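You operate a simulated robot arm through the tools that you are given. There is no shell and no other tool. Be economical: measure what you need, move in short steps, check, and stop when the job is done.

Carry out the task below with a simulated two-armed robot. There is one attempt and no reset: what you move stays moved.

## Task
Pick up the bottle marked "sealer" from the top of the workbench with one hand, pass it to the other hand and put it on the lower shelf of the shelf unit. Set down upright: bottle.
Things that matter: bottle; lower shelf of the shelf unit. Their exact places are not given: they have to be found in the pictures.

It is judged by the outcome, as a careful person would: the job done as asked, and still so three seconds after it is handed in. It fails if anything else is knocked over, pushed out of place, dropped, spilled or broken.

## Robot
Two 7-joint arms with three-finger grippers on one trunk, on a base that drives. Base frame: it is fixed to the floor where the robot stands at the start and does not move with it; the origin is under the middle of the robot, x ahead of it, y to its left, z up; the surface under the hand at the start is at about z = 850. Units: mm, rad, N and s.
The left shoulder is at the start at [42, 154, 1007], the right one opposite. With the tool pointing down near the work surface each hand reaches from about 100 to 620 mm from the robot's upright axis, wherever it stands, measured 20 degrees to its own side. Places, roughly: lower shelf of the shelf unit [-100, -3900, 500]. Payload 2.69 kg a hand.
The TCP of each hand is the grasp point between the finger pads, 29 mm short of the fingertips. In the tool frame z runs along the fingers and y along their closing line. Largest opening 120 mm; the body of the gripper starts 78 mm behind the TCP.
Orientation is that of the tool frame in the base frame, as [roll, pitch, yaw] about the fixed x, y, z axes, in that order (R = Rz(yaw) Ry(pitch) Rx(roll)). With the fingers straight down and closing along the base's y, the tool's x points along the base's -x, its y along +y and its z along -z.

## Interface
- The arms move only by the tool play_rows. It takes "left_deltas", "right_deltas" or both (then of equal length, played together; a hand with none holds still); each is a list of rows, each a list of 6 numbers: the shift along the tool's x, y, z in mm, then the turn, a rotation vector about the tool's x, y, z in rad. In form: [[dx, dy, dz, ax, ay, az], ...]. A call has 1 to 8 rows; each row is the pose to reach, as a shift and turn from the pose commanded when the call began, along the tool's axes at that moment. "left_fingers" and "right_fingers" are, for a hand that has rows, the opening, from 0 (shut) to 1 (fully open), set as the call begins (left out, the last holds). A row lasts 0.2 s, in which the tool goes at most 50 mm and 0.15 rad; a call with a longer step from one row to the next is refused whole, and so is a gripper value outside its range. A pose out of reach is approached as far as the arm can. The call stops where the force on the tool passes 40 N (or 10 N more than at its start, if that is more) or the arm is blocked; 0.2 s more then pass. Each finger halts on what it meets, pressing with about 41 N; the grip force reading is that of the motor and also rises with nothing between the fingers. The clock runs only during rows and for 0.2 s after the last one: add rows that repeat a pose to give the fingers time. It gives the time, the measured TCP pose, the force on the tool (base axes), the opening and the grip force at its end, in the units of the frame above (readings bear some noise), with the torque about the TCP (base axes, N m) and any sound that the robot's microphone picked up, and new pictures: "show" is both (left out), scene, wrist or none (wrist: the cameras of the hands that moved).
- Cameras (640 x 400 px; columns grow to the right, rows downward): "scene" is now at [154.5, 23.6, 1185.8]; the picture's right is [0.24, -0.97, 0.00], its down [-0.28, -0.07, -0.96] and it looks along [0.93, 0.23, -0.29] (base axes); focal length 217 px, centre (320, 200). "left" rides on the left gripper at [63, 0, -104] in its tool frame; the picture's right is [0.00, 1.00, 0.00], its down [-0.83, 0.00, -0.56] and it looks along [-0.56, 0.00, 0.83] (tool axes); focal length 275 px, centre (320, 200). "right" rides on the right gripper at [63, 0, -104] in its tool frame; the picture's right is [0.00, 1.00, 0.00], its down [-0.83, 0.00, -0.56] and it looks along [-0.56, 0.00, 0.83] (tool axes); focal length 275 px, centre (320, 200).
- slide_trunk(by): slides the trunk up (or, below 0, down) by that many mm; the arms and the scene camera ride with it, the base frame stays. It gives what a move gives, with no picture.
- base_move(legs): drives the robot by 1 to 6 legs, each [ahead, left, turn to the left] in mm, mm and rad, along the robot's own axes; the way and the turn of a leg run together, so that a leg with both is an arc; at most 1500 mm and 3.142 rad a leg. The arms and the cameras ride along, it lands a little off, and it stops where it bumps. It gives what a move gives, and a new picture of the scene camera.
- aim_head(pan, tilt): turns the head with the scene camera to pan (to the left, within 1.396 rad either way) and tilt (down, from -0.506 to 1.204), counted from straight ahead of the robot. It gives what a move gives, and a new picture of the scene camera.
- locate(camera, pixels): for up to 12 pixels [column, row] of the newest picture of that camera ("zoom" is the newest enlarged one), the place [x, y, z] in the base frame of the surface seen there, good to about 2 mm. No time passes.
- zoom(camera, box): a new picture of the part [left, top, right, bottom] of that camera's present view, enlarged. No time passes.
- finish_job(): hands the job in; it is judged then, once.

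Keep the steps short. Do not move on a guess: measure, check each grasp and each placing, and mend mistakes. In all there are 80 turns and 260 pictures (those below and enlarged ones count). Leave the grippers open and the arms clear of the work at the hand-in unless told otherwise, and finish with a single line.

The tools are called after "Request:" by a JSON object that holds its "name" and its "arguments". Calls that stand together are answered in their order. play_rows: Moves the arms, as the interface text tells. Its arguments: {"type":"object","properties":{"left_deltas":{"type":"array","items":{"type":"array","items":{"type":"number"}}},"left_fingers":{"type":"number"},"right_deltas":{"type":"array","items":{"type":"array","items":{"type":"number"}}},"right_fingers":{"type":"number"},"show":{"type":"string","enum":["both","scene","wrist","none"]}},"required":[]} The other tools are called the same way: slide_trunk (by) slides the trunk up or down; base_move (legs) drives the base; aim_head (pan, tilt) turns the head that bears the scene camera; locate (camera, pixels) gives the place of the surface under pixels of a picture; zoom (camera, box) takes an enlarged picture of a part of a camera's view; finish_job () hands the job in.

At the start:

```text
clock: 0.0
left_ee_pos: [339.0, 221.5, 1102.6]
left_ee_rot: [-3.142, 0.0, 3.142]
left_ft_force: [0.0, 0.7, -0.9]
left_moment: [0.01, 0.01, 0.0]
left_finger_gap: 120.2
left_grip_force: 0.0
right_ee_pos: [330.2, -94.6, 1109.4]
right_ee_rot: [-3.14, 0.0, -3.141]
right_ft_force: [0.2, -0.5, 0.6]
right_moment: [-0.01, 0.01, 0.05]
right_finger_gap: 120.0
right_grip_force: 0.1
trunk travel left (down, up): [-375.0, 63.0]
robot x, y, heading: [-0.4, 0.0, 0.002]
head pan, tilt: [0.244, 0.293]
```

scene: 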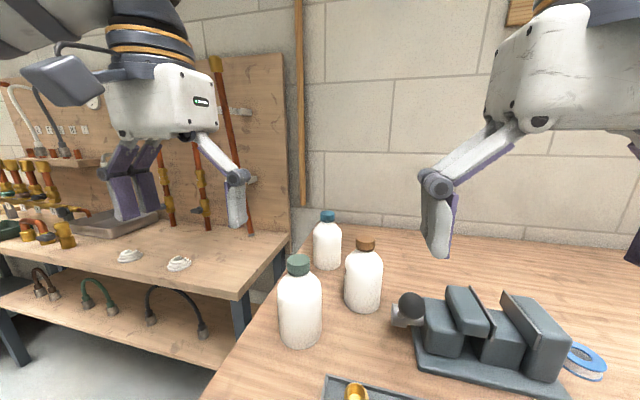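
right: 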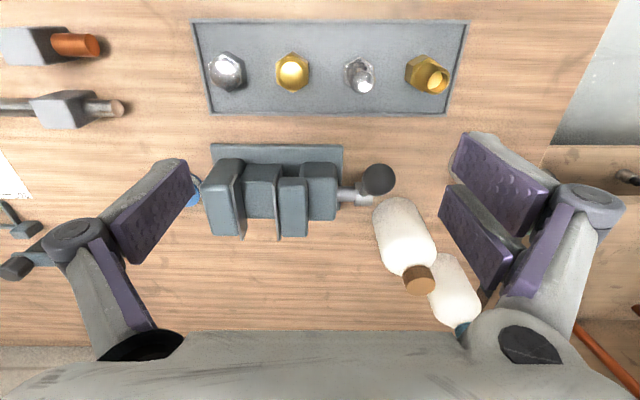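
left: 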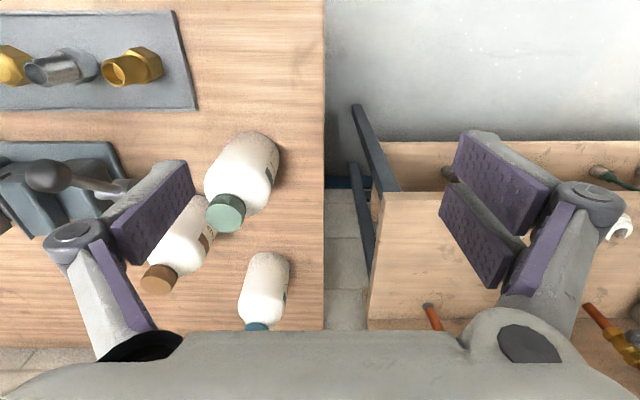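

Three bottles (green, brown and blue caps) are in view, and their labels seem to face left. I'll enlarge the views to find "sealer".

Request:
{"name": "zoom", "arguments": {"camera": "left", "box": [130, 120, 310, 340]}}

Request:
{"name": "zoom", "arguments": {"camera": "scene", "box": [250, 190, 410, 370]}}

Request:
{"name": "locate", "arguments": {"camera": "scene", "pixels": [[298, 262], [300, 310], [366, 242], [364, 280], [328, 216], [328, 245], [300, 346], [364, 311], [330, 269], [250, 350], [410, 305], [350, 370]]}}

```text
1.82 times, centred on (220, 230) of left
```

zoom: 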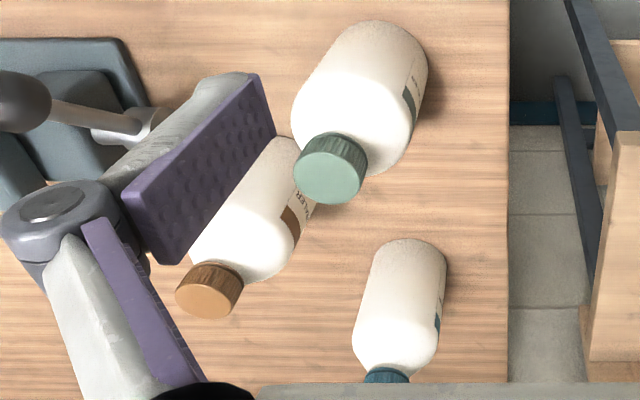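

```text
2.22 times, centred on (330, 280) of scene
```

zoom: 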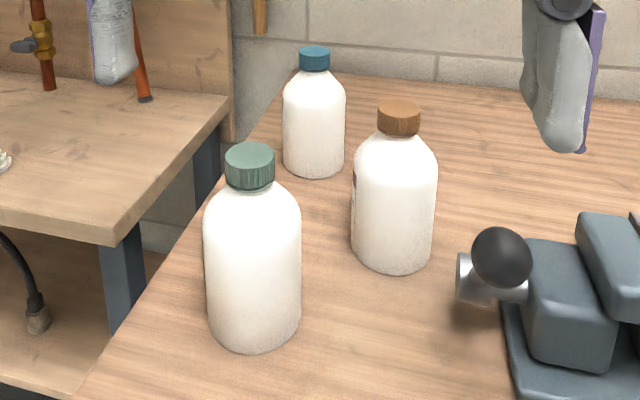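

```text
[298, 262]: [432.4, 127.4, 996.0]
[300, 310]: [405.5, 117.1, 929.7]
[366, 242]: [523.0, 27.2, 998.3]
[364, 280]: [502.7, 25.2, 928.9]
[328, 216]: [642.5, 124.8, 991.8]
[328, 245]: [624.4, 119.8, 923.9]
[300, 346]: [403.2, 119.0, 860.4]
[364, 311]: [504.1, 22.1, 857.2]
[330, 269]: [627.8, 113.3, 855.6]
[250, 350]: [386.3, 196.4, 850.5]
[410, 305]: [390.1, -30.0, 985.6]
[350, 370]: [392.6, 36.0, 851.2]
```

The brown-capped bottle's label ends in "...LER", but I need to read all three labels. I'll bring the left hand out to the left and turn it so its camera looks to the right (-y) at the label sides.

Request:
{"name": "play_rows", "arguments": {"left_deltas": [[-12, 16, 0, 0, 0, 0.14], [-24, 32, 0, 0, 0, 0.28], [-36, 48, 0, 0, 0, 0.42], [-48, 64, 0, 0, 0, 0.56], [-60, 80, 0, 0, 0, 0.7], [-70, 95, 0, 0, 0, 0.84], [-80, 110, 0, 0, 0, 0.98], [-90, 125, 0, 0, 0, 1.12]], "show": "wrist"}}

```text
clock: 1.8
left_ee_pos: [320.0, 206.5, 1024.2]
left_ee_rot: [3.14, 0.002, 2.026]
left_ft_force: [-0.4, -0.2, 0.7]
left_moment: [0.01, 0.02, 0.0]
left_finger_gap: 120.0
left_grip_force: 0.1
left hand out of reach, approached as far as the arm can: row 4, 5, 6, 7, 8
right_ee_pos: [330.6, -95.1, 1108.5]
right_ee_rot: [-3.14, -0.001, 3.141]
right_ft_force: [-0.5, 0.2, -0.3]
right_moment: [0.01, 0.01, -0.01]
right_finger_gap: 119.9
right_grip_force: 0.1
trunk travel left (down, up): [-375.0, 63.0]
robot x, y, heading: [-2.4, -1.5, 0.002]
head pan, tilt: [0.244, 0.293]
```

left: 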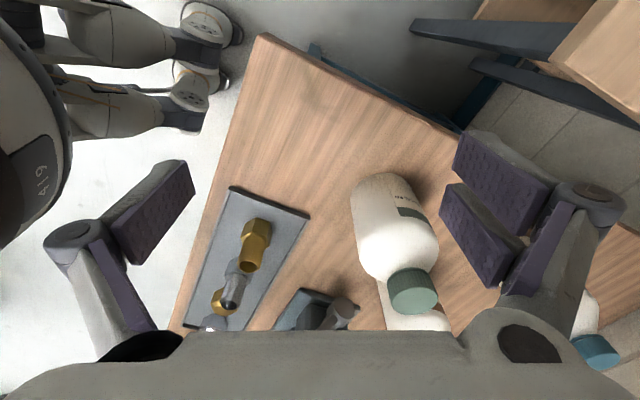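

The arm can't get far out at this height. I'll return the left hand, then drive the base left so the head camera can see the label sides.

Request:
{"name": "play_rows", "arguments": {"left_deltas": [[0, 0, -12, 0, 0, -0.14], [0, 0, -24, 0, 0, -0.28], [0, 0, -36, 0, 0, -0.42], [0, 0, -48, 0, 0, -0.56], [0, 0, -60, 0, 0, -0.7], [0, 0, -70, 0, 0, -0.84], [0, 0, -80, 0, 0, -0.98], [0, 0, -80, 0, 0, -1.12]], "show": "none"}}

Request:
{"name": "base_move", "arguments": {"legs": [[-60, 400, 0]]}}

Request:
{"name": "aim_head", "arguments": {"pan": -0.5, "tilt": 0.4}}

```text
clock: 3.6
left_ee_pos: [317.1, 195.5, 1102.5]
left_ee_rot: [3.141, 0.002, -3.137]
left_ft_force: [0.3, 1.3, 0.0]
left_moment: [0.0, 0.01, 0.03]
left_finger_gap: 119.9
left_grip_force: 0.1
right_ee_pos: [329.9, -96.0, 1109.7]
right_ee_rot: [-3.14, 0.0, 3.14]
right_ft_force: [0.4, -1.2, 0.3]
right_moment: [-0.01, -0.01, -0.02]
right_finger_gap: 120.2
right_grip_force: 0.2
trunk travel left (down, up): [-375.0, 63.0]
robot x, y, heading: [-0.3, -0.3, 0.005]
head pan, tilt: [0.244, 0.293]
```

```text
clock: 7.2
left_ee_pos: [261.0, 593.3, 1102.1]
left_ee_rot: [-3.142, 0.0, 3.139]
left_ft_force: [0.3, -0.3, -0.2]
left_moment: [-0.04, -0.01, -0.03]
left_finger_gap: 119.7
left_grip_force: 0.0
right_ee_pos: [271.6, 302.9, 1109.0]
right_ee_rot: [3.141, -0.001, 3.138]
right_ft_force: [0.2, -0.3, -0.5]
right_moment: [0.01, 0.02, 0.0]
right_finger_gap: 120.2
right_grip_force: 0.1
trunk travel left (down, up): [-375.0, 63.0]
robot x, y, heading: [-62.8, 398.6, 0.0]
head pan, tilt: [0.244, 0.293]
```

scene: 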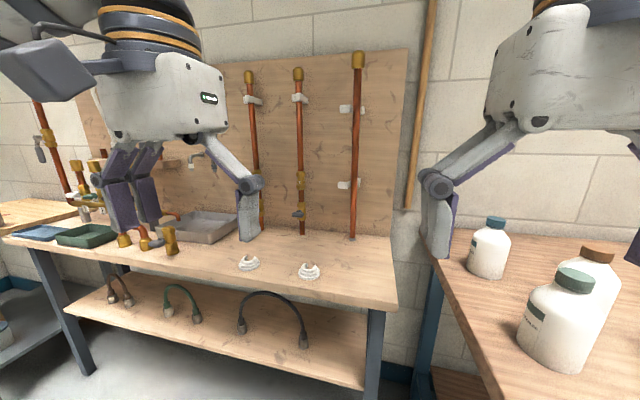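

```text
clock: 8.3
left_ee_pos: [259.5, 592.4, 1103.0]
left_ee_rot: [3.141, 0.001, 3.137]
left_ft_force: [0.5, -1.2, 0.0]
left_moment: [-0.03, 0.02, -0.03]
left_finger_gap: 120.1
left_grip_force: 0.1
right_ee_pos: [271.2, 302.0, 1109.6]
right_ee_rot: [-3.141, 0.0, 3.138]
right_ft_force: [0.1, 0.0, 0.8]
right_moment: [0.01, -0.01, 0.0]
right_finger_gap: 119.9
right_grip_force: 0.1
trunk travel left (down, up): [-375.0, 63.0]
robot x, y, heading: [-59.2, 397.5, -0.001]
head pan, tilt: [-0.499, 0.4]
```

scene: 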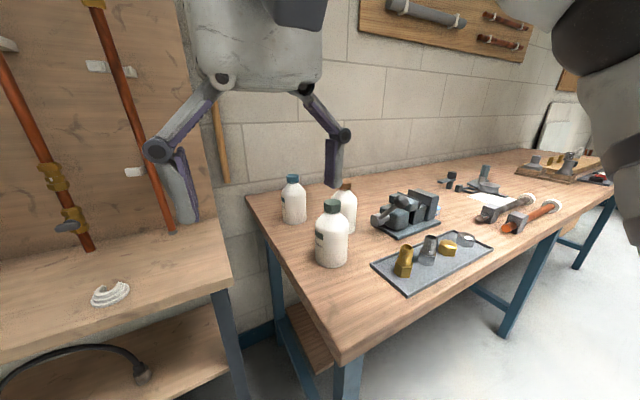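

Labels are visible now, so I'll enlarge that part.

Request:
{"name": "zoom", "arguments": {"camera": "scene", "box": [275, 170, 365, 270]}}

Request:
{"name": "zoom", "arguments": {"camera": "scene", "box": [310, 215, 350, 265]}}

```text
4.00 times, centred on (320, 220) of scene
```

zoom: 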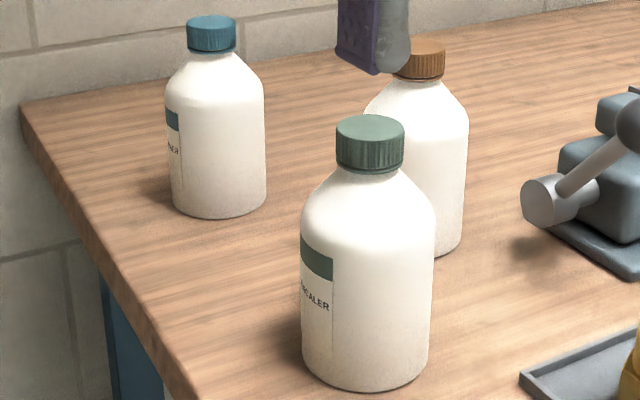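

```text
8.00 times, centred on (330, 240) of scene
```

zoom: 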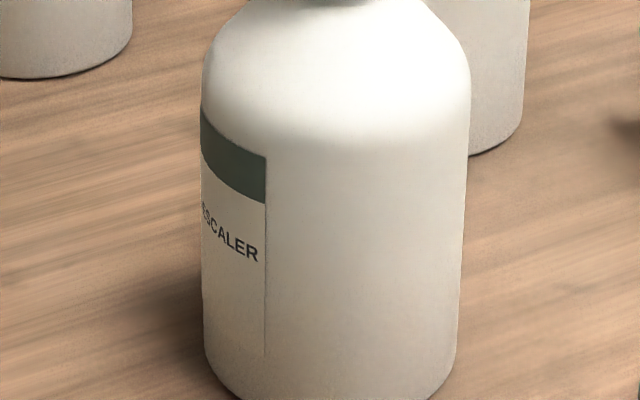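

Green reads "DESCALER" and hides the brown one. I'll drive back part-way and use the left wrist camera, turned to look right, to read brown and blue.

Request:
{"name": "base_move", "arguments": {"legs": [[60, -200, 0]]}}

Request:
{"name": "play_rows", "arguments": {"left_deltas": [[-5, 0, 0, 0, 0, 0.14], [-10, 0, 0, 0, 0, 0.28], [-15, 0, 0, 0, 0, 0.42], [-20, 0, 0, 0, 0, 0.56], [-25, 0, 0, 0, 0, 0.7], [-30, 0, 0, 0, 0, 0.84], [-30, 0, 0, 0, 0, 0.98], [-30, 0, 0, 0, 0, 1.12]], "show": "wrist"}}

```text
clock: 10.4
left_ee_pos: [318.0, 396.1, 1102.0]
left_ee_rot: [3.141, -0.001, 3.137]
left_ft_force: [-0.4, 0.1, 0.6]
left_moment: [0.02, 0.01, -0.01]
left_finger_gap: 119.8
left_grip_force: 0.0
right_ee_pos: [329.8, 106.0, 1109.7]
right_ee_rot: [3.141, -0.001, 3.136]
right_ft_force: [0.0, -0.3, 0.0]
right_moment: [-0.02, 0.01, 0.0]
right_finger_gap: 120.0
right_grip_force: 0.0
trunk travel left (down, up): [-375.0, 63.0]
robot x, y, heading: [-5.0, 204.5, -0.002]
head pan, tilt: [-0.499, 0.4]
```

scene: 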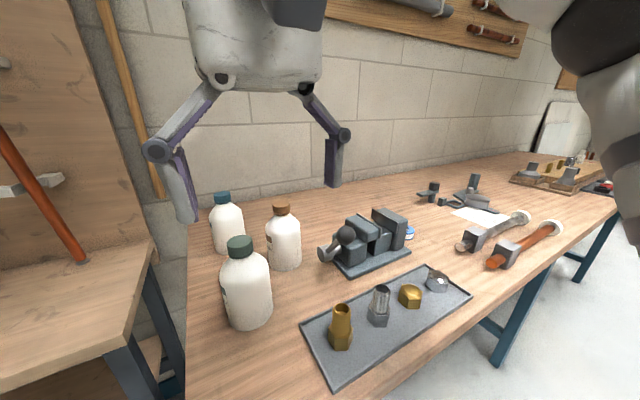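

```text
clock: 12.2
left_ee_pos: [320.3, 367.6, 1076.5]
left_ee_rot: [3.142, 0.002, 2.015]
left_ft_force: [0.5, -0.1, -0.1]
left_moment: [0.02, 0.04, -0.01]
left_finger_gap: 119.8
left_grip_force: 0.0
left hand out of reach, approached as far as the arm can: row 7, 8
right_ee_pos: [329.8, 106.0, 1110.2]
right_ee_rot: [-3.141, 0.001, 3.137]
right_ft_force: [0.2, 0.7, 0.1]
right_moment: [-0.02, 0.01, -0.03]
right_finger_gap: 120.0
right_grip_force: 0.0
trunk travel left (down, up): [-375.0, 63.0]
robot x, y, heading: [-2.3, 202.2, -0.004]
head pan, tilt: [-0.499, 0.4]
```

left: 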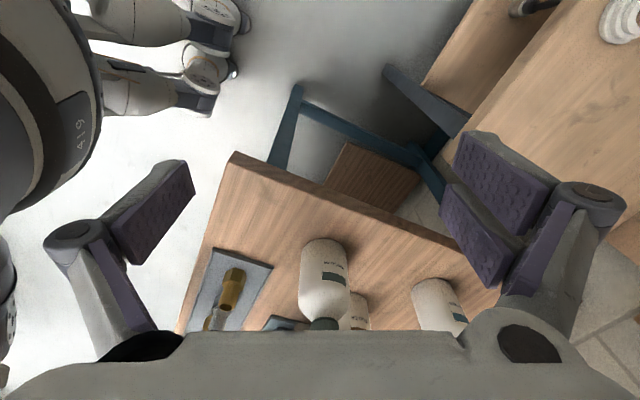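

Request:
{"name": "zoom", "arguments": {"camera": "left", "box": [335, 285, 395, 335]}}

Request:
{"name": "zoom", "arguments": {"camera": "left", "box": [410, 270, 480, 335]}}

```text
8.00 times, centred on (365, 310) of left
```

zoom: 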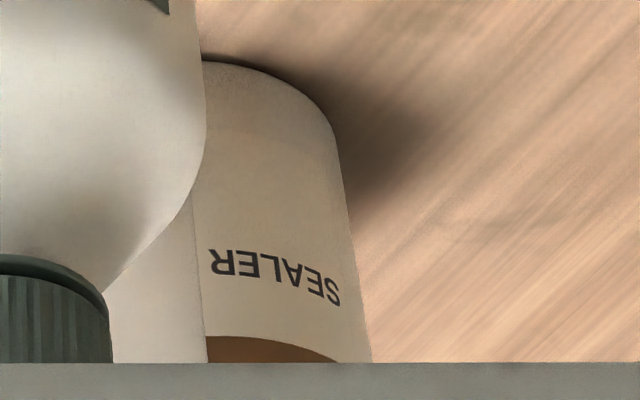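

```text
6.15 times, centred on (445, 302) of left
```

zoom: 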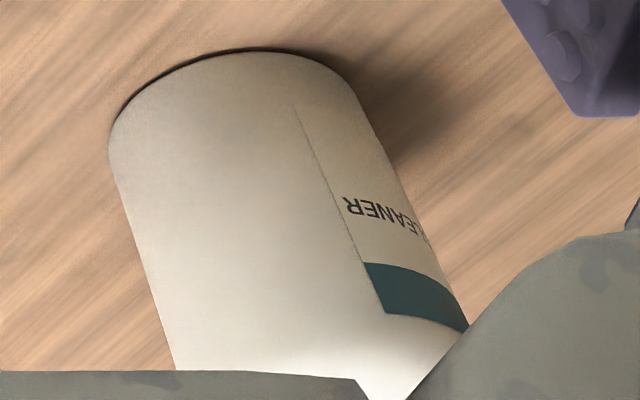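

Brown is "SEALER", blue is "...CLEANER". Now I'll measure the brown bottle's profile, the vise and the bench edge in the newest scene picture. I'll look toward the shelf unit later.

Request:
{"name": "locate", "arguments": {"camera": "scene", "pixels": [[282, 206], [283, 213], [283, 222], [270, 238], [284, 245], [299, 238], [284, 266], [346, 233], [330, 250], [356, 222], [388, 212], [190, 385]]}}

Request:
{"name": "zoom", "arguments": {"camera": "scene", "box": [240, 190, 320, 280]}}

Request:
{"name": "aim_head", "arguments": {"pan": -1.39, "tilt": 0.2}}

```text
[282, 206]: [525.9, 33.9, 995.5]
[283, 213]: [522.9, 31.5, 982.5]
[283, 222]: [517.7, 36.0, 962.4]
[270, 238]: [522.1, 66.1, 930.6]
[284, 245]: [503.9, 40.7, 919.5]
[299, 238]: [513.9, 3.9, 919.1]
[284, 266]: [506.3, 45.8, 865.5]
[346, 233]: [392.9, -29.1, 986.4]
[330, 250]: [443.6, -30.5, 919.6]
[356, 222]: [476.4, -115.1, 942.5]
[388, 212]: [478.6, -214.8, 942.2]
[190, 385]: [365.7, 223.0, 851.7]
```

```text
4.44 times, centred on (280, 235) of scene
```

zoom: 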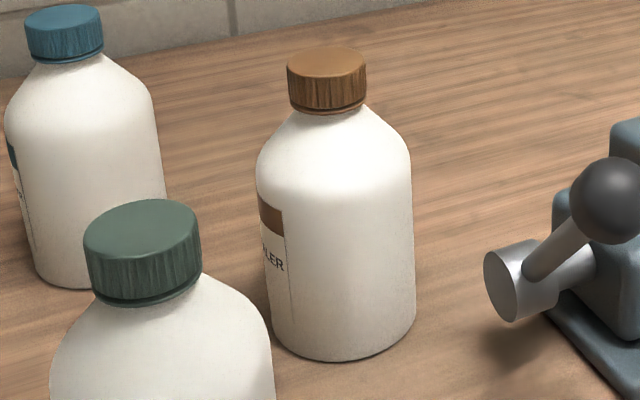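

```text
clock: 13.4
left_ee_pos: [320.5, 367.9, 1075.9]
left_ee_rot: [3.139, -0.001, 2.02]
left_ft_force: [-0.5, -0.3, 0.0]
left_moment: [0.0, -0.01, 0.02]
left_finger_gap: 119.8
left_grip_force: 0.0
right_ee_pos: [329.3, 106.7, 1109.1]
right_ee_rot: [-3.141, 0.0, 3.137]
right_ft_force: [-0.6, -0.3, -0.1]
right_moment: [0.01, -0.02, 0.01]
right_finger_gap: 119.7
right_grip_force: 0.1
trunk travel left (down, up): [-375.0, 63.0]
robot x, y, heading: [-0.3, 202.0, -0.002]
head pan, tilt: [-1.389, 0.201]
```

scene: 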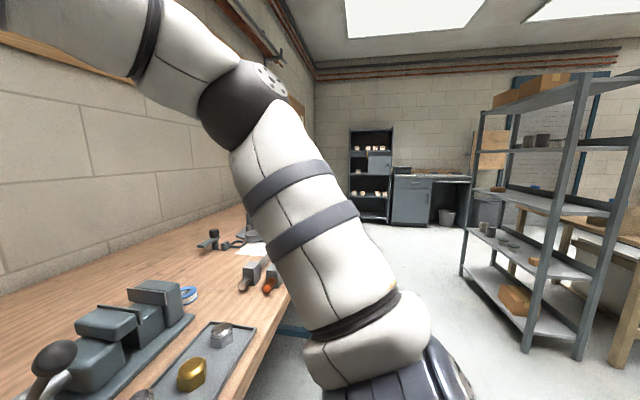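

I see a grey shelving unit to the right and a dark one at the far end. I'll measure both.

Request:
{"name": "locate", "arguments": {"camera": "scene", "pixels": [[468, 262], [480, 225], [530, 290], [530, 258], [520, 200], [535, 150], [585, 355], [365, 195], [372, 215], [352, 218], [388, 218], [620, 200]]}}

Request:
{"name": "zoom", "arguments": {"camera": "scene", "box": [330, 110, 490, 240]}}

Request:
{"name": "zoom", "arguments": {"camera": "scene", "box": [440, 60, 640, 370]}}

```text
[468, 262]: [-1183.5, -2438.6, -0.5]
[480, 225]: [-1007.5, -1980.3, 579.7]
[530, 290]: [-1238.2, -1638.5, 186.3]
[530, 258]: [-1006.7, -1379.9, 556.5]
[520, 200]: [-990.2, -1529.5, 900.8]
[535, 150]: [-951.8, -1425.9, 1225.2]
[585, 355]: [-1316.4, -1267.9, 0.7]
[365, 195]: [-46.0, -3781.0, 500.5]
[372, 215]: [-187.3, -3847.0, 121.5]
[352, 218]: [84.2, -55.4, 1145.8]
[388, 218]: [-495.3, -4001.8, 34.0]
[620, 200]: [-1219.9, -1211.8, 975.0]
```

```text
3.08 times, centred on (410, 175) of scene
```

zoom: 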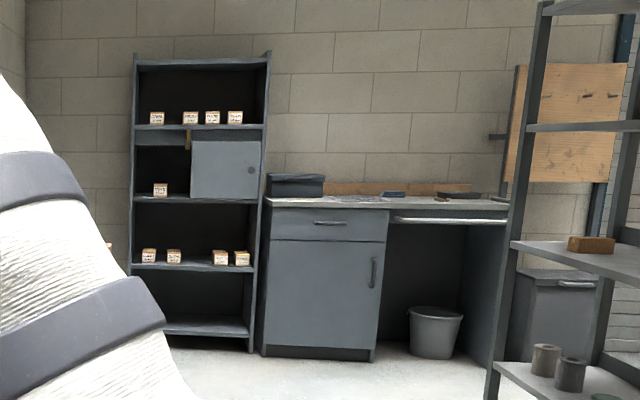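

```text
1.29 times, centred on (540, 215) of scene
```

zoom: 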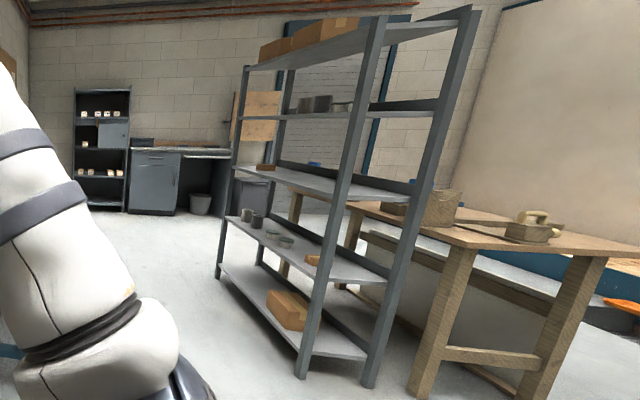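

The target is the dark unit at the far end (lower shelf at z≈500, free in the middle). The bottle centre is about (542, 30) with radius about 39 and top at about 1000. Next I'll find the bench's front edge to see how far I can drive ahead.

Request:
{"name": "locate", "arguments": {"camera": "left", "pixels": [[235, 155], [210, 225], [190, 290], [286, 150]]}}

Request:
{"name": "slide_trunk", "arguments": {"by": 60}}

Request:
{"name": "aim_head", "arguments": {"pan": -0.3, "tilt": 0.5}}

```text
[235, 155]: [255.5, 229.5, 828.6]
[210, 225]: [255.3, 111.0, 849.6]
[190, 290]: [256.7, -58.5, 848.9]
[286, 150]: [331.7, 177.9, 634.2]
```

```text
clock: 14.4
left_ee_pos: [264.7, 368.4, 1198.5]
left_ee_rot: [2.944, 0.095, 2.011]
left_ft_force: [-1.4, -0.3, 0.2]
left_moment: [0.03, 0.05, 0.01]
left_finger_gap: 120.0
left_grip_force: 0.1
right_ee_pos: [331.6, 104.9, 1168.3]
right_ee_rot: [-3.141, 0.0, 3.137]
right_ft_force: [0.8, 0.3, -0.1]
right_moment: [-0.02, 0.06, -0.02]
right_finger_gap: 119.9
right_grip_force: 0.1
trunk travel left (down, up): [-435.0, 3.0]
robot x, y, heading: [2.5, 198.6, -0.005]
head pan, tilt: [-1.389, 0.201]
```

```text
clock: 15.8
left_ee_pos: [263.9, 368.8, 1198.8]
left_ee_rot: [2.943, 0.097, 2.011]
left_ft_force: [0.7, 0.0, 0.7]
left_moment: [0.0, -0.04, -0.02]
left_finger_gap: 119.8
left_grip_force: 0.1
right_ee_pos: [330.9, 104.3, 1169.3]
right_ee_rot: [-3.14, 0.0, 3.135]
right_ft_force: [0.1, -0.5, 0.3]
right_moment: [-0.02, -0.01, 0.0]
right_finger_gap: 120.1
right_grip_force: 0.0
trunk travel left (down, up): [-435.0, 3.0]
robot x, y, heading: [1.5, 199.9, -0.003]
head pan, tilt: [-0.3, 0.499]
```

scene: 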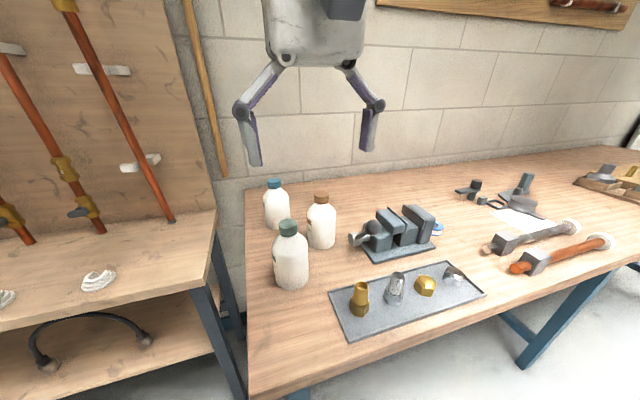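

The bench front edge is at x=255, so I'll stay put. The right hand goes down to z≈1055 (tips 1026, above the 1005 caps), then out to above the brown bottle.

Request:
{"name": "play_rows", "arguments": {"right_deltas": [[0, 0, 40, 0, 0, 0], [0, -20, 80, 0, 0, 0], [-30, -40, 114, 0, 0, 0], [-70, -74, 114, 0, 0, 0], [-110, -74, 114, 0, 0, 0], [-150, -74, 114, 0, 0, 0], [-185, -74, 114, 0, 0, 0], [-205, -74, 114, 0, 0, 0]], "right_fingers": 1}}

```text
refused: row 4 steps farther than a row can; nothing moved
```

Request:
{"name": "play_rows", "arguments": {"right_deltas": [[0, 0, 40, 0, 0, 0], [0, -30, 75, 0, 0, 0], [-30, -55, 105, 0, 0, 0], [-70, -74, 114, 0, 0, 0], [-110, -74, 114, 0, 0, 0], [-150, -74, 114, 0, 0, 0], [-185, -74, 114, 0, 0, 0], [-205, -74, 114, 0, 0, 0]], "right_fingers": 1}}

```text
clock: 17.6
left_ee_pos: [262.5, 368.5, 1199.6]
left_ee_rot: [2.943, 0.098, 2.01]
left_ft_force: [0.5, 0.2, 1.2]
left_moment: [0.03, -0.01, 0.0]
left_finger_gap: 120.1
left_grip_force: 0.0
right_ee_pos: [525.0, 28.8, 1051.3]
right_ee_rot: [-3.141, -0.003, 3.138]
right_ft_force: [-1.5, 0.3, 0.1]
right_moment: [0.0, 0.01, 0.02]
right_finger_gap: 120.2
right_grip_force: 0.2
right hand out of reach, approached as far as the arm can: row 8
trunk travel left (down, up): [-435.0, 3.0]
robot x, y, heading: [-2.2, 203.1, -0.003]
head pan, tilt: [-0.3, 0.499]
```

scene: 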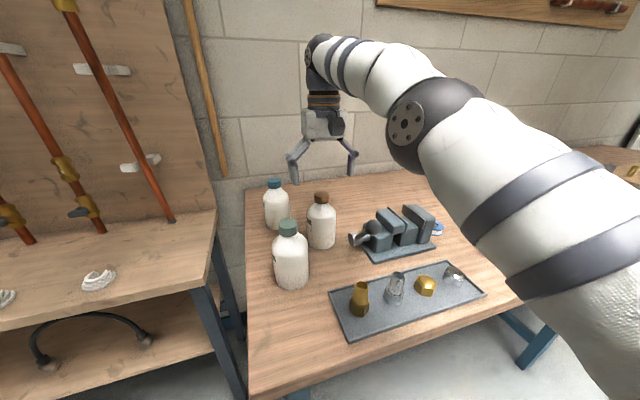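
right: 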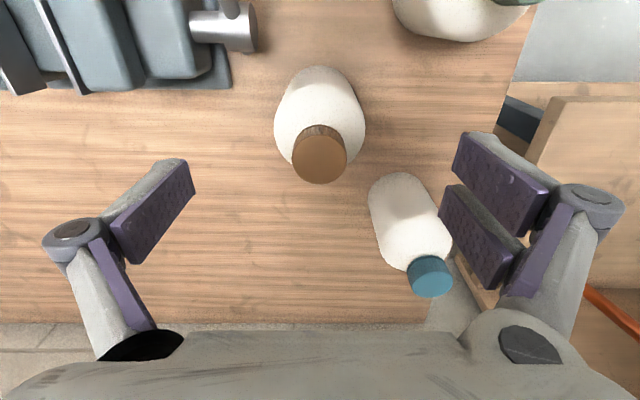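

Request:
{"name": "locate", "arguments": {"camera": "right", "pixels": [[320, 160], [295, 160], [346, 160], [320, 181], [320, 128], [320, 140], [276, 128], [364, 128], [255, 30], [228, 80]]}}

```text
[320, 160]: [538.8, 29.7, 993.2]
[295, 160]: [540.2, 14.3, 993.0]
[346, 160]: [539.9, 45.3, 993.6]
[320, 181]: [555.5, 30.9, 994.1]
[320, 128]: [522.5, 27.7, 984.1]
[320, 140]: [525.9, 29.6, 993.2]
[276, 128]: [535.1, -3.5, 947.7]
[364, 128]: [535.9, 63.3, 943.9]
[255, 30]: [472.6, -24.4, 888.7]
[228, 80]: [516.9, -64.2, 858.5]
```

The cap centre is at (540, 30), top at 993. I'll descend to z≈1000 while shifting 15 mm in x, then check.

Request:
{"name": "play_rows", "arguments": {"right_deltas": [[0, 1, 25, 0, 0, 0], [-8, 1, 45, 0, 0, 0], [-15, 1, 55, 0, 0, 0], [-15, 1, 55, 0, 0, 0]], "show": "none"}}

```text
clock: 18.6
left_ee_pos: [263.0, 369.0, 1199.7]
left_ee_rot: [2.943, 0.097, 2.01]
left_ft_force: [0.4, -0.4, -1.0]
left_moment: [-0.01, 0.0, -0.02]
left_finger_gap: 120.0
left_grip_force: 0.1
right_ee_pos: [540.7, 29.6, 996.7]
right_ee_rot: [3.141, -0.001, 3.136]
right_ft_force: [-0.6, 0.8, -0.9]
right_moment: [0.03, -0.02, 0.01]
right_finger_gap: 120.0
right_grip_force: 0.0
trunk travel left (down, up): [-435.0, 3.0]
robot x, y, heading: [-0.1, 201.5, -0.004]
head pan, tilt: [-0.3, 0.499]
```

Centred. Down 53 mm to z≈944, with nothing expected in the way.

Request:
{"name": "play_rows", "arguments": {"right_deltas": [[0, 0, 20, 0, 0, 0], [0, 0, 40, 0, 0, 0], [0, 0, 53, 0, 0, 0], [0, 0, 53, 0, 0, 0]]}}

```text
clock: 19.6
left_ee_pos: [262.8, 368.1, 1199.2]
left_ee_rot: [2.942, 0.098, 2.01]
left_ft_force: [0.3, -0.5, 0.2]
left_moment: [-0.03, -0.01, 0.0]
left_finger_gap: 120.1
left_grip_force: 0.1
right_ee_pos: [541.0, 30.4, 941.9]
right_ee_rot: [3.141, 0.001, 3.135]
right_ft_force: [-0.6, -0.9, 0.3]
right_moment: [-0.03, 0.03, -0.01]
right_finger_gap: 120.2
right_grip_force: 0.1
trunk travel left (down, up): [-435.0, 3.0]
robot x, y, heading: [0.8, 201.3, -0.009]
head pan, tilt: [-0.3, 0.499]
```

scene: 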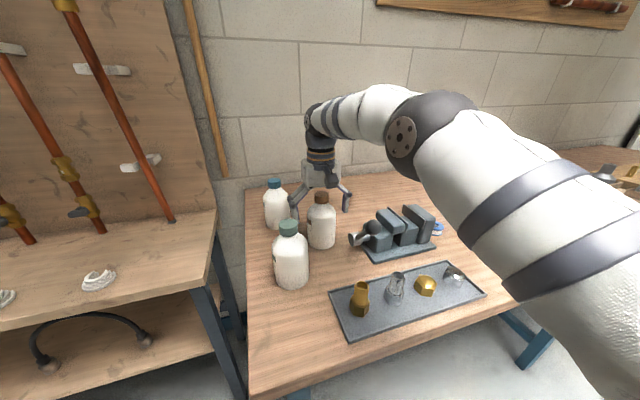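
right: 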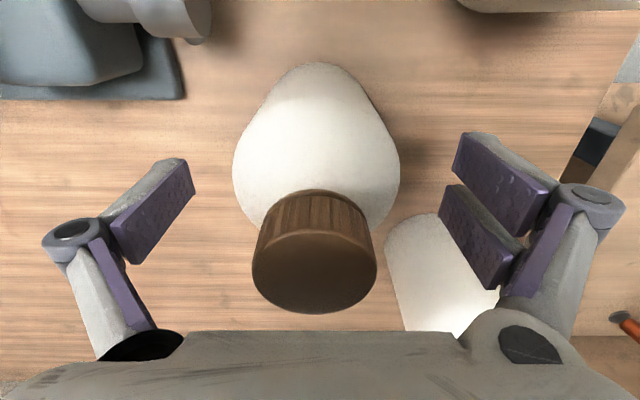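

Well centred between the pads, so I'll close.

Request:
{"name": "play_rows", "arguments": {"right_deltas": [[0, 0, 0, 0, 0, 0], [0, 0, 0, 0, 0, 0], [0, 0, 0, 0, 0, 0]], "right_fingers": 0, "show": "wrist"}}

```text
clock: 20.4
left_ee_pos: [262.3, 369.0, 1200.6]
left_ee_rot: [2.942, 0.098, 2.009]
left_ft_force: [1.2, 0.2, 0.4]
left_moment: [0.02, 0.0, 0.06]
left_finger_gap: 120.0
left_grip_force: 0.0
right_ee_pos: [540.8, 29.6, 944.4]
right_ee_rot: [-3.141, 0.002, 3.137]
right_ft_force: [0.7, -2.8, 4.5]
right_moment: [-0.06, -0.05, -0.01]
right_finger_gap: 71.8
right_grip_force: 40.7
trunk travel left (down, up): [-435.0, 3.0]
robot x, y, heading: [2.7, 201.8, -0.007]
head pan, tilt: [-0.3, 0.499]
```

right: 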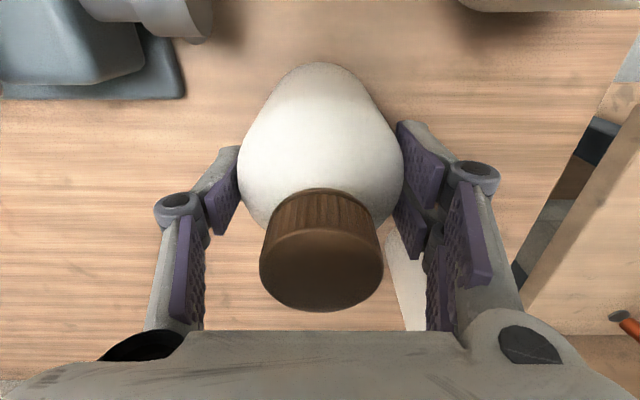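

Gripped, with the gap at 72 and force at 41. I'll lift straight up first, then up and back over the others.

Request:
{"name": "play_rows", "arguments": {"right_deltas": [[0, 0, -20, 0, 0, 0], [0, 0, -50, 0, 0, 0], [8, 0, -80, 0, 0, 0], [20, 0, -110, 0, 0, 0], [40, 0, -140, 0, 0, 0], [65, 0, -170, 0, 0, 0], [90, 0, -185, 0, 0, 0], [110, 0, -190, 0, 0, 0]]}}

```text
clock: 22.2
left_ee_pos: [262.1, 368.6, 1199.8]
left_ee_rot: [2.942, 0.099, 2.009]
left_ft_force: [0.1, -0.6, -0.8]
left_moment: [-0.04, -0.01, -0.01]
left_finger_gap: 119.7
left_grip_force: 0.2
right_ee_pos: [431.8, 30.4, 1135.7]
right_ee_rot: [3.142, -0.001, 3.136]
right_ft_force: [-0.1, -0.3, -4.7]
right_moment: [0.03, -0.01, -0.01]
right_finger_gap: 71.6
right_grip_force: 41.4
trunk travel left (down, up): [-435.0, 3.0]
robot x, y, heading: [-2.1, 201.7, -0.002]
head pan, tilt: [-0.3, 0.499]
```

scene: 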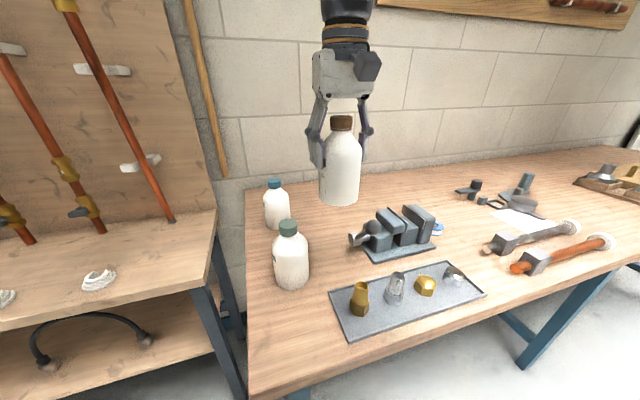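
right: 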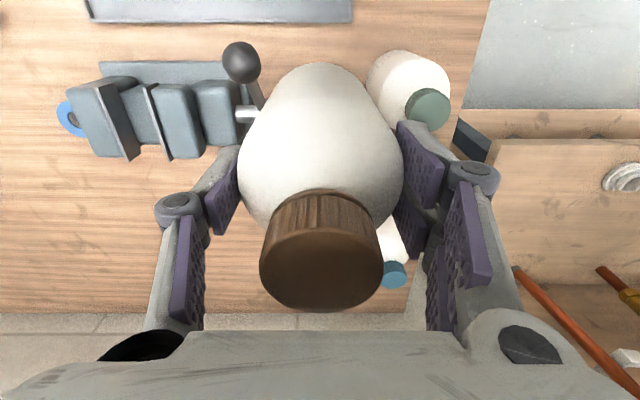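

The bottle is held and clear. Before the handover I'll back the robot off the bench by 420 mm.

Request:
{"name": "base_move", "arguments": {"legs": [[-420, 0, 0]]}}

```text
clock: 24.8
left_ee_pos: [-152.3, 371.5, 1198.7]
left_ee_rot: [2.943, 0.097, 1.996]
left_ft_force: [0.1, -0.4, -0.2]
left_moment: [0.03, -0.03, -0.01]
left_finger_gap: 120.0
left_grip_force: 0.0
right_ee_pos: [11.9, 29.1, 1134.5]
right_ee_rot: [3.141, 0.0, 3.124]
right_ft_force: [-0.5, -0.4, -4.6]
right_moment: [0.0, -0.01, 0.01]
right_finger_gap: 71.6
right_grip_force: 41.5
trunk travel left (down, up): [-435.0, 3.0]
robot x, y, heading: [-416.3, 206.1, -0.018]
head pan, tilt: [-0.3, 0.499]
```

scene: 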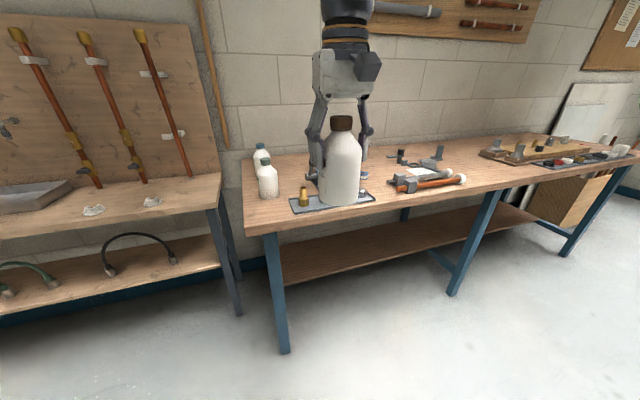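

In free space now. The right hand takes the bottle to the front middle (base ≈ [84,166,985]), while the left hand turns back to its straight-down attitude and comes lower.

Request:
{"name": "play_rows", "arguments": {"right_deltas": [[-9, 17, 19, 0, 0, 0], [-18, 34, 38, 0, 0, 0], [-27, 51, 57, 0, 0, 0], [-36, 68, 76, 0, 0, 0], [-45, 85, 95, 0, 0, 0], [-54, 102, 114, 0, 0, 0], [-63, 120, 132, 0, 0, 0], [-72, 137, 150, 0, 0, 0]], "left_deltas": [[0, 0, 12, 0, 0, -0.14], [0, 0, 24, 0, 0, -0.28], [0, 0, 36, 0, 0, -0.42], [0, 0, 48, 0, 0, -0.56], [0, 0, 60, 0, 0, -0.7], [0, 0, 72, 0, 0, -0.84], [0, 0, 84, 0, 0, -0.98], [0, 0, 96, 0, 0, -1.12]], "show": "scene"}}

```text
clock: 26.6
left_ee_pos: [-130.2, 369.3, 1104.6]
left_ee_rot: [-3.139, 0.219, 3.128]
left_ft_force: [1.0, 0.1, -0.6]
left_moment: [-0.01, 0.02, -0.01]
left_finger_gap: 119.8
left_grip_force: 0.1
right_ee_pos: [86.8, 167.7, 983.5]
right_ee_rot: [-3.141, -0.002, 3.123]
right_ft_force: [1.2, 0.4, -3.7]
right_moment: [0.01, 0.02, 0.02]
right_finger_gap: 71.7
right_grip_force: 41.1
trunk travel left (down, up): [-435.0, 3.0]
robot x, y, heading: [-421.3, 201.0, -0.012]
head pan, tilt: [-0.3, 0.499]
```

scene: 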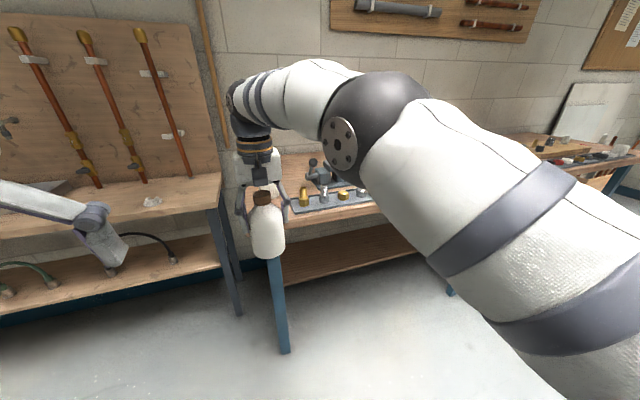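

Left is level and the bottle hangs at (87,168). Before bringing the left hand in, I'll measure where the right arm runs.

Request:
{"name": "locate", "arguments": {"camera": "scene", "pixels": [[345, 140], [310, 90], [250, 110], [300, 125], [262, 145], [420, 180], [500, 240], [560, 330], [380, 90], [262, 200], [262, 235]]}}

```text
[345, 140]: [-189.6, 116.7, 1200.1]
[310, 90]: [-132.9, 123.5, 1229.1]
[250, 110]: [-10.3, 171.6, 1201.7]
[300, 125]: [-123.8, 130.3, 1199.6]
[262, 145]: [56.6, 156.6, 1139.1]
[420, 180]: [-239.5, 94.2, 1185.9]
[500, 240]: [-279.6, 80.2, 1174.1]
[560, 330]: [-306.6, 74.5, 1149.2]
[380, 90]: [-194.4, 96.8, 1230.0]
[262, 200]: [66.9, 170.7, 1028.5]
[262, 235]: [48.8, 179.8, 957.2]
```

The right forearm runs at y≈60–130, z≈1150–1230, so the left hand should come in diagonally from the left. I'll turn the right hand (with the bottle) by -45° and the left hand's yaw by -45°.

Request:
{"name": "play_rows", "arguments": {"right_deltas": [[0, 0, 0, 0, 0, 0.131], [0, 0, 0, 0, 0, 0.262], [0, 0, 0, 0, 0, 0.393], [0, 0, 0, 0, 0, 0.524], [0, 0, 0, 0, 0, 0.655], [0, 0, 0, 0, 0, 0.785]], "left_deltas": [[-13, -6, 11, 0.028, 0, 0.128], [-26, -13, 23, 0.057, 0, 0.255], [-39, -19, 34, 0.085, 0, 0.383], [-52, -26, 45, 0.113, 0, 0.511], [-65, -32, 57, 0.142, 0, 0.638], [-77, -39, 68, 0.17, 0, 0.766]]}}

```text
clock: 27.9
left_ee_pos: [-40.8, 330.0, 1053.9]
left_ee_rot: [3.141, 0.221, 2.339]
left_ft_force: [0.1, 0.4, -0.6]
left_moment: [-0.03, 0.0, -0.02]
left_finger_gap: 120.1
left_grip_force: 0.1
right_ee_pos: [86.0, 165.8, 983.1]
right_ee_rot: [-3.14, 0.0, 2.337]
right_ft_force: [0.0, 0.2, -4.7]
right_moment: [0.03, 0.02, 0.0]
right_finger_gap: 71.8
right_grip_force: 41.1
trunk travel left (down, up): [-435.0, 3.0]
robot x, y, heading: [-413.4, 208.3, -0.018]
head pan, tilt: [-0.3, 0.499]
```

scene: 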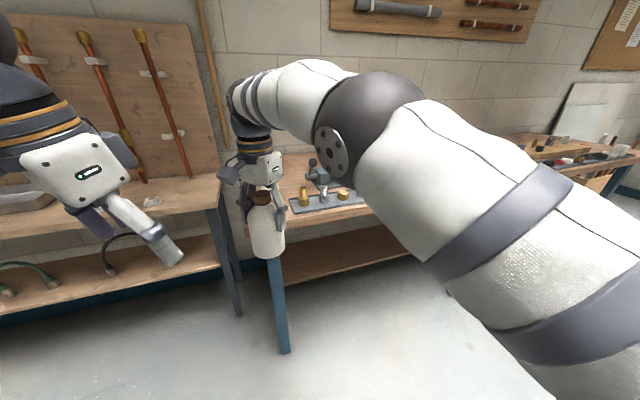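
right: 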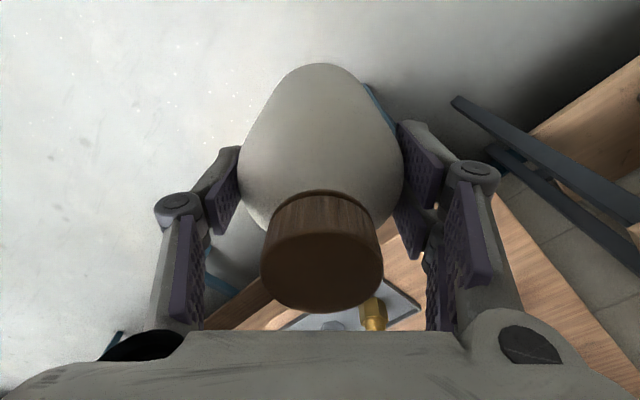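
left: 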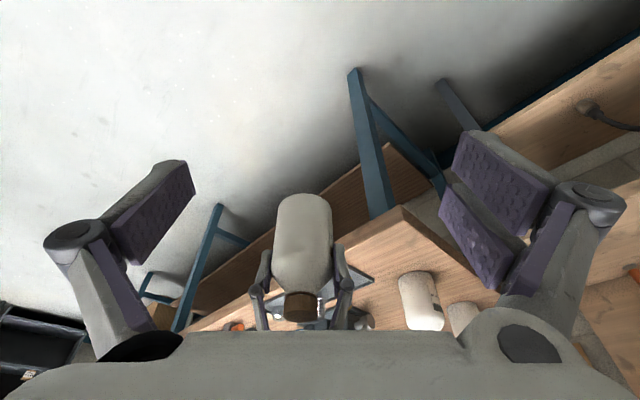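

Good, the bottle is centred ahead of the left hand. Now I'll pitch the left hand to about 35° below horizontal, stopping 150 mm short of the bottle.

Request:
{"name": "play_rows", "arguments": {"left_deltas": [[-14, -5, 11, 0, -0.146, 0], [-29, -10, 23, 0, -0.292, 0], [-43, -15, 34, 0, -0.438, 0], [-58, -20, 46, 0, -0.584, 0], [-72, -25, 57, 0, -0.73, 0], [-72, -25, 57, 0, -0.74, 0]]}}

```text
clock: 29.4
left_ee_pos: [-2.6, 252.1, 1017.5]
left_ee_rot: [-3.141, 0.962, 2.344]
left_ft_force: [0.3, 0.7, 0.1]
left_moment: [-0.01, -0.01, -0.04]
left_finger_gap: 119.7
left_grip_force: 0.1
right_ee_pos: [84.7, 165.9, 985.2]
right_ee_rot: [3.141, 0.001, 2.338]
right_ft_force: [0.5, -0.1, -3.4]
right_moment: [0.02, -0.03, 0.01]
right_finger_gap: 71.9
right_grip_force: 41.2
trunk travel left (down, up): [-435.0, 3.0]
robot x, y, heading: [-418.4, 204.9, -0.023]
head pan, tilt: [-0.3, 0.499]
```

scene: 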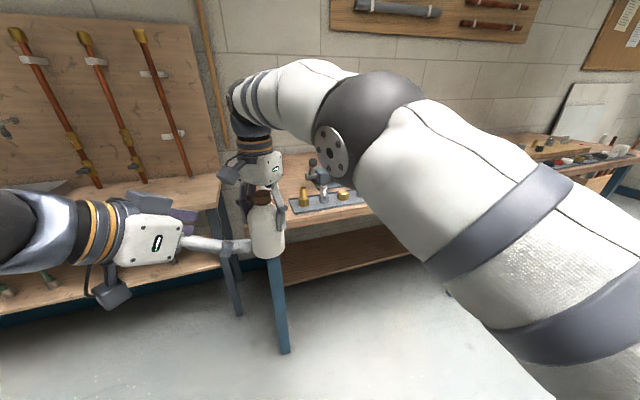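
left: 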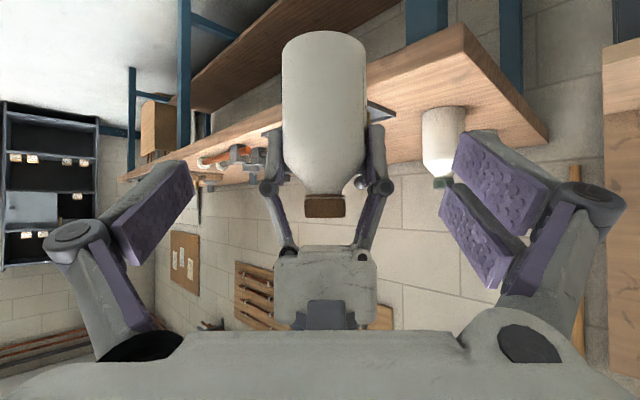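

Request:
{"name": "locate", "arguments": {"camera": "left", "pixels": [[324, 36], [324, 60], [324, 120], [290, 110], [358, 110], [324, 206], [265, 140], [380, 135]]}}

```text
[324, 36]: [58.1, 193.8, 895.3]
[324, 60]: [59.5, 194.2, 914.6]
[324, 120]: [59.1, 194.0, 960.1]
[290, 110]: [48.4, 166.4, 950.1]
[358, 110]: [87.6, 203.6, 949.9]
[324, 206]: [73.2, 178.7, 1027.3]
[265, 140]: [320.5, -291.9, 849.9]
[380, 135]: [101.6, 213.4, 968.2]
```

The measurements agree: bottle centre (85.5,167), base ≈ 891. The left hand advances 110 mm along its fingers.

Request:
{"name": "play_rows", "arguments": {"left_deltas": [[1, 1, 30, 0, 0, 0], [2, 2, 60, 0, 0, 0], [2, 3, 90, 0, 0, 0], [2, 3, 110, 0, 0, 0]]}}

```text
clock: 30.4
left_ee_pos: [60.9, 190.1, 950.0]
left_ee_rot: [3.14, 0.962, 2.344]
left_ft_force: [0.0, 0.2, 0.0]
left_moment: [0.0, 0.03, 0.02]
left_finger_gap: 120.3
left_grip_force: 0.0
right_ee_pos: [86.3, 166.8, 983.2]
right_ee_rot: [-3.141, 0.001, 2.339]
right_ft_force: [0.9, -0.8, -4.3]
right_moment: [0.01, -0.01, -0.01]
right_finger_gap: 71.7
right_grip_force: 40.8
trunk travel left (down, up): [-435.0, 3.0]
robot x, y, heading: [-417.1, 204.2, -0.02]
head pan, tilt: [-0.3, 0.499]
```

scene: 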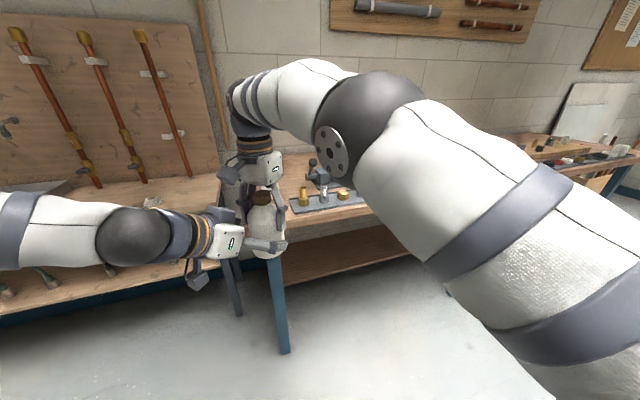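
left: 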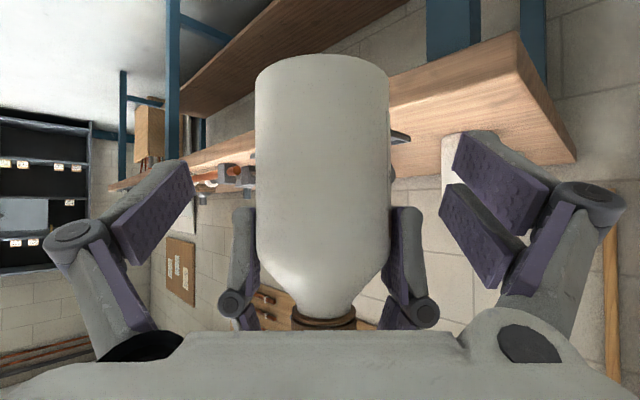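

Request:
{"name": "play_rows", "arguments": {"left_deltas": [[0, 1, 20, 0, 0, 0], [0, 1, 40, 0, 0, 0], [0, 1, 40, 0, 0, 0]]}}

```text
clock: 31.1
left_ee_pos: [84.3, 168.2, 926.5]
left_ee_rot: [3.14, 0.96, 2.34]
left_ft_force: [-0.2, -0.4, -0.1]
left_moment: [0.02, 0.0, -0.01]
left_finger_gap: 120.0
left_grip_force: 0.1
right_ee_pos: [85.1, 167.0, 984.4]
right_ee_rot: [3.141, 0.0, 2.338]
right_ft_force: [-0.1, 1.1, -3.9]
right_moment: [0.0, 0.0, 0.01]
right_finger_gap: 71.8
right_grip_force: 40.4
trunk travel left (down, up): [-435.0, 3.0]
robot x, y, heading: [-420.8, 207.7, -0.02]
head pan, tilt: [-0.3, 0.499]
```

scene: 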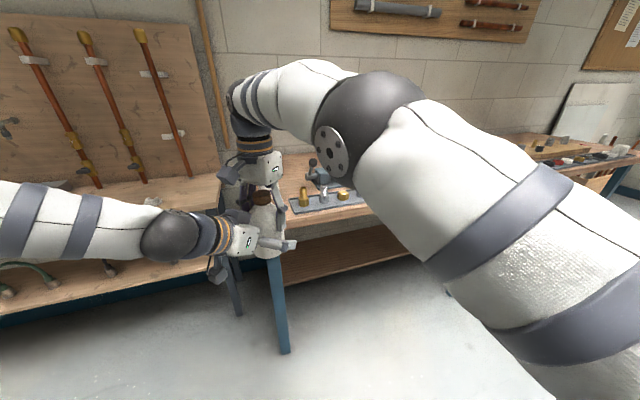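
left: 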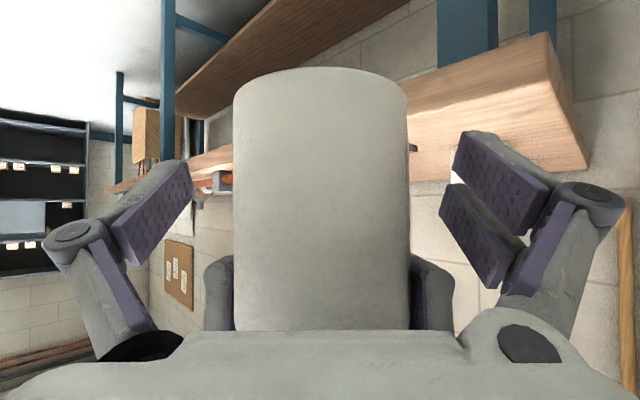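

The bottle is between the left pads, and the right fingertips sit above them. Closing the left gripper.

Request:
{"name": "play_rows", "arguments": {"left_deltas": [[0, 0, 0, 0, 0, 0], [0, 0, 0, 0, 0, 0], [0, 0, 0, 0, 0, 0]], "left_fingers": 0, "show": "wrist"}}

```text
clock: 31.9
left_ee_pos: [86.3, 168.4, 925.7]
left_ee_rot: [-3.14, 0.958, 2.352]
left_ft_force: [25.7, 24.2, -8.9]
left_moment: [-2.83, 2.26, -0.84]
left_finger_gap: 80.4
left_grip_force: 40.5
right_ee_pos: [86.6, 164.4, 984.6]
right_ee_rot: [-3.138, 0.002, 2.34]
right_ft_force: [-25.4, -22.8, 9.0]
right_moment: [1.51, -0.82, 0.98]
right_finger_gap: 71.7
right_grip_force: 41.0
trunk travel left (down, up): [-435.0, 3.0]
robot x, y, heading: [-417.1, 204.4, -0.019]
head pan, tilt: [-0.3, 0.499]
```

left: 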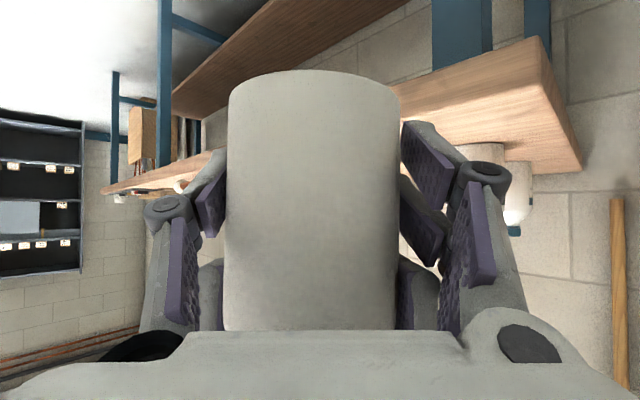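

The left hand holds the body (gap 80, the bottle's diameter), but the two hands press sideways against each other at about 35 N. I'll ease it by nudging the left hand 2 mm along its +y.

Request:
{"name": "play_rows", "arguments": {"left_deltas": [[0, 1, 0, 0, 0, 0], [0, 2, 0, 0, 0, 0], [0, 2, 0, 0, 0, 0]], "show": "none"}}

```text
clock: 32.8
left_ee_pos: [87.4, 171.2, 926.3]
left_ee_rot: [3.138, 0.957, 2.345]
left_ft_force: [12.5, 26.9, -15.3]
left_moment: [-2.79, -0.01, 0.93]
left_finger_gap: 80.6
left_grip_force: 41.1
right_ee_pos: [87.0, 164.5, 984.6]
right_ee_rot: [-3.14, 0.003, 2.338]
right_ft_force: [-12.8, -26.9, 16.2]
right_moment: [1.35, 0.68, -0.89]
right_finger_gap: 71.7
right_grip_force: 40.7
trunk travel left (down, up): [-435.0, 3.0]
robot x, y, heading: [-413.6, 209.0, -0.015]
head pan, tilt: [-0.3, 0.499]
```

Request:
{"name": "play_rows", "arguments": {"left_deltas": [[0, 1, 0, 0, 0, 0], [0, 2, 0, 0, 0, 0], [0, 3, 0, 0, 0, 0], [0, 3, 0, 0, 0, 0]], "show": "wrist"}}

```text
clock: 33.8
left_ee_pos: [88.0, 170.9, 926.4]
left_ee_rot: [3.141, 0.957, 2.341]
left_ft_force: [-6.0, 22.0, -13.8]
left_moment: [-1.74, -0.38, 0.89]
left_finger_gap: 80.0
left_grip_force: 40.8
right_ee_pos: [86.9, 165.2, 985.9]
right_ee_rot: [3.14, 0.004, 2.339]
right_ft_force: [6.0, -22.3, 13.9]
right_moment: [0.6, -0.06, -0.9]
right_finger_gap: 71.6
right_grip_force: 41.2
trunk travel left (down, up): [-435.0, 3.0]
robot x, y, heading: [-416.4, 208.1, -0.019]
head pan, tilt: [-0.3, 0.499]
```

left: 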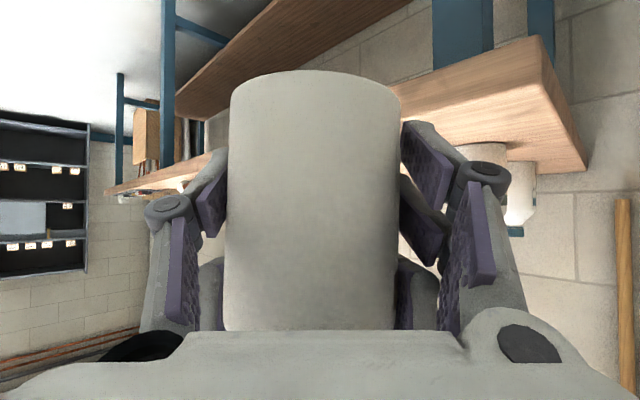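

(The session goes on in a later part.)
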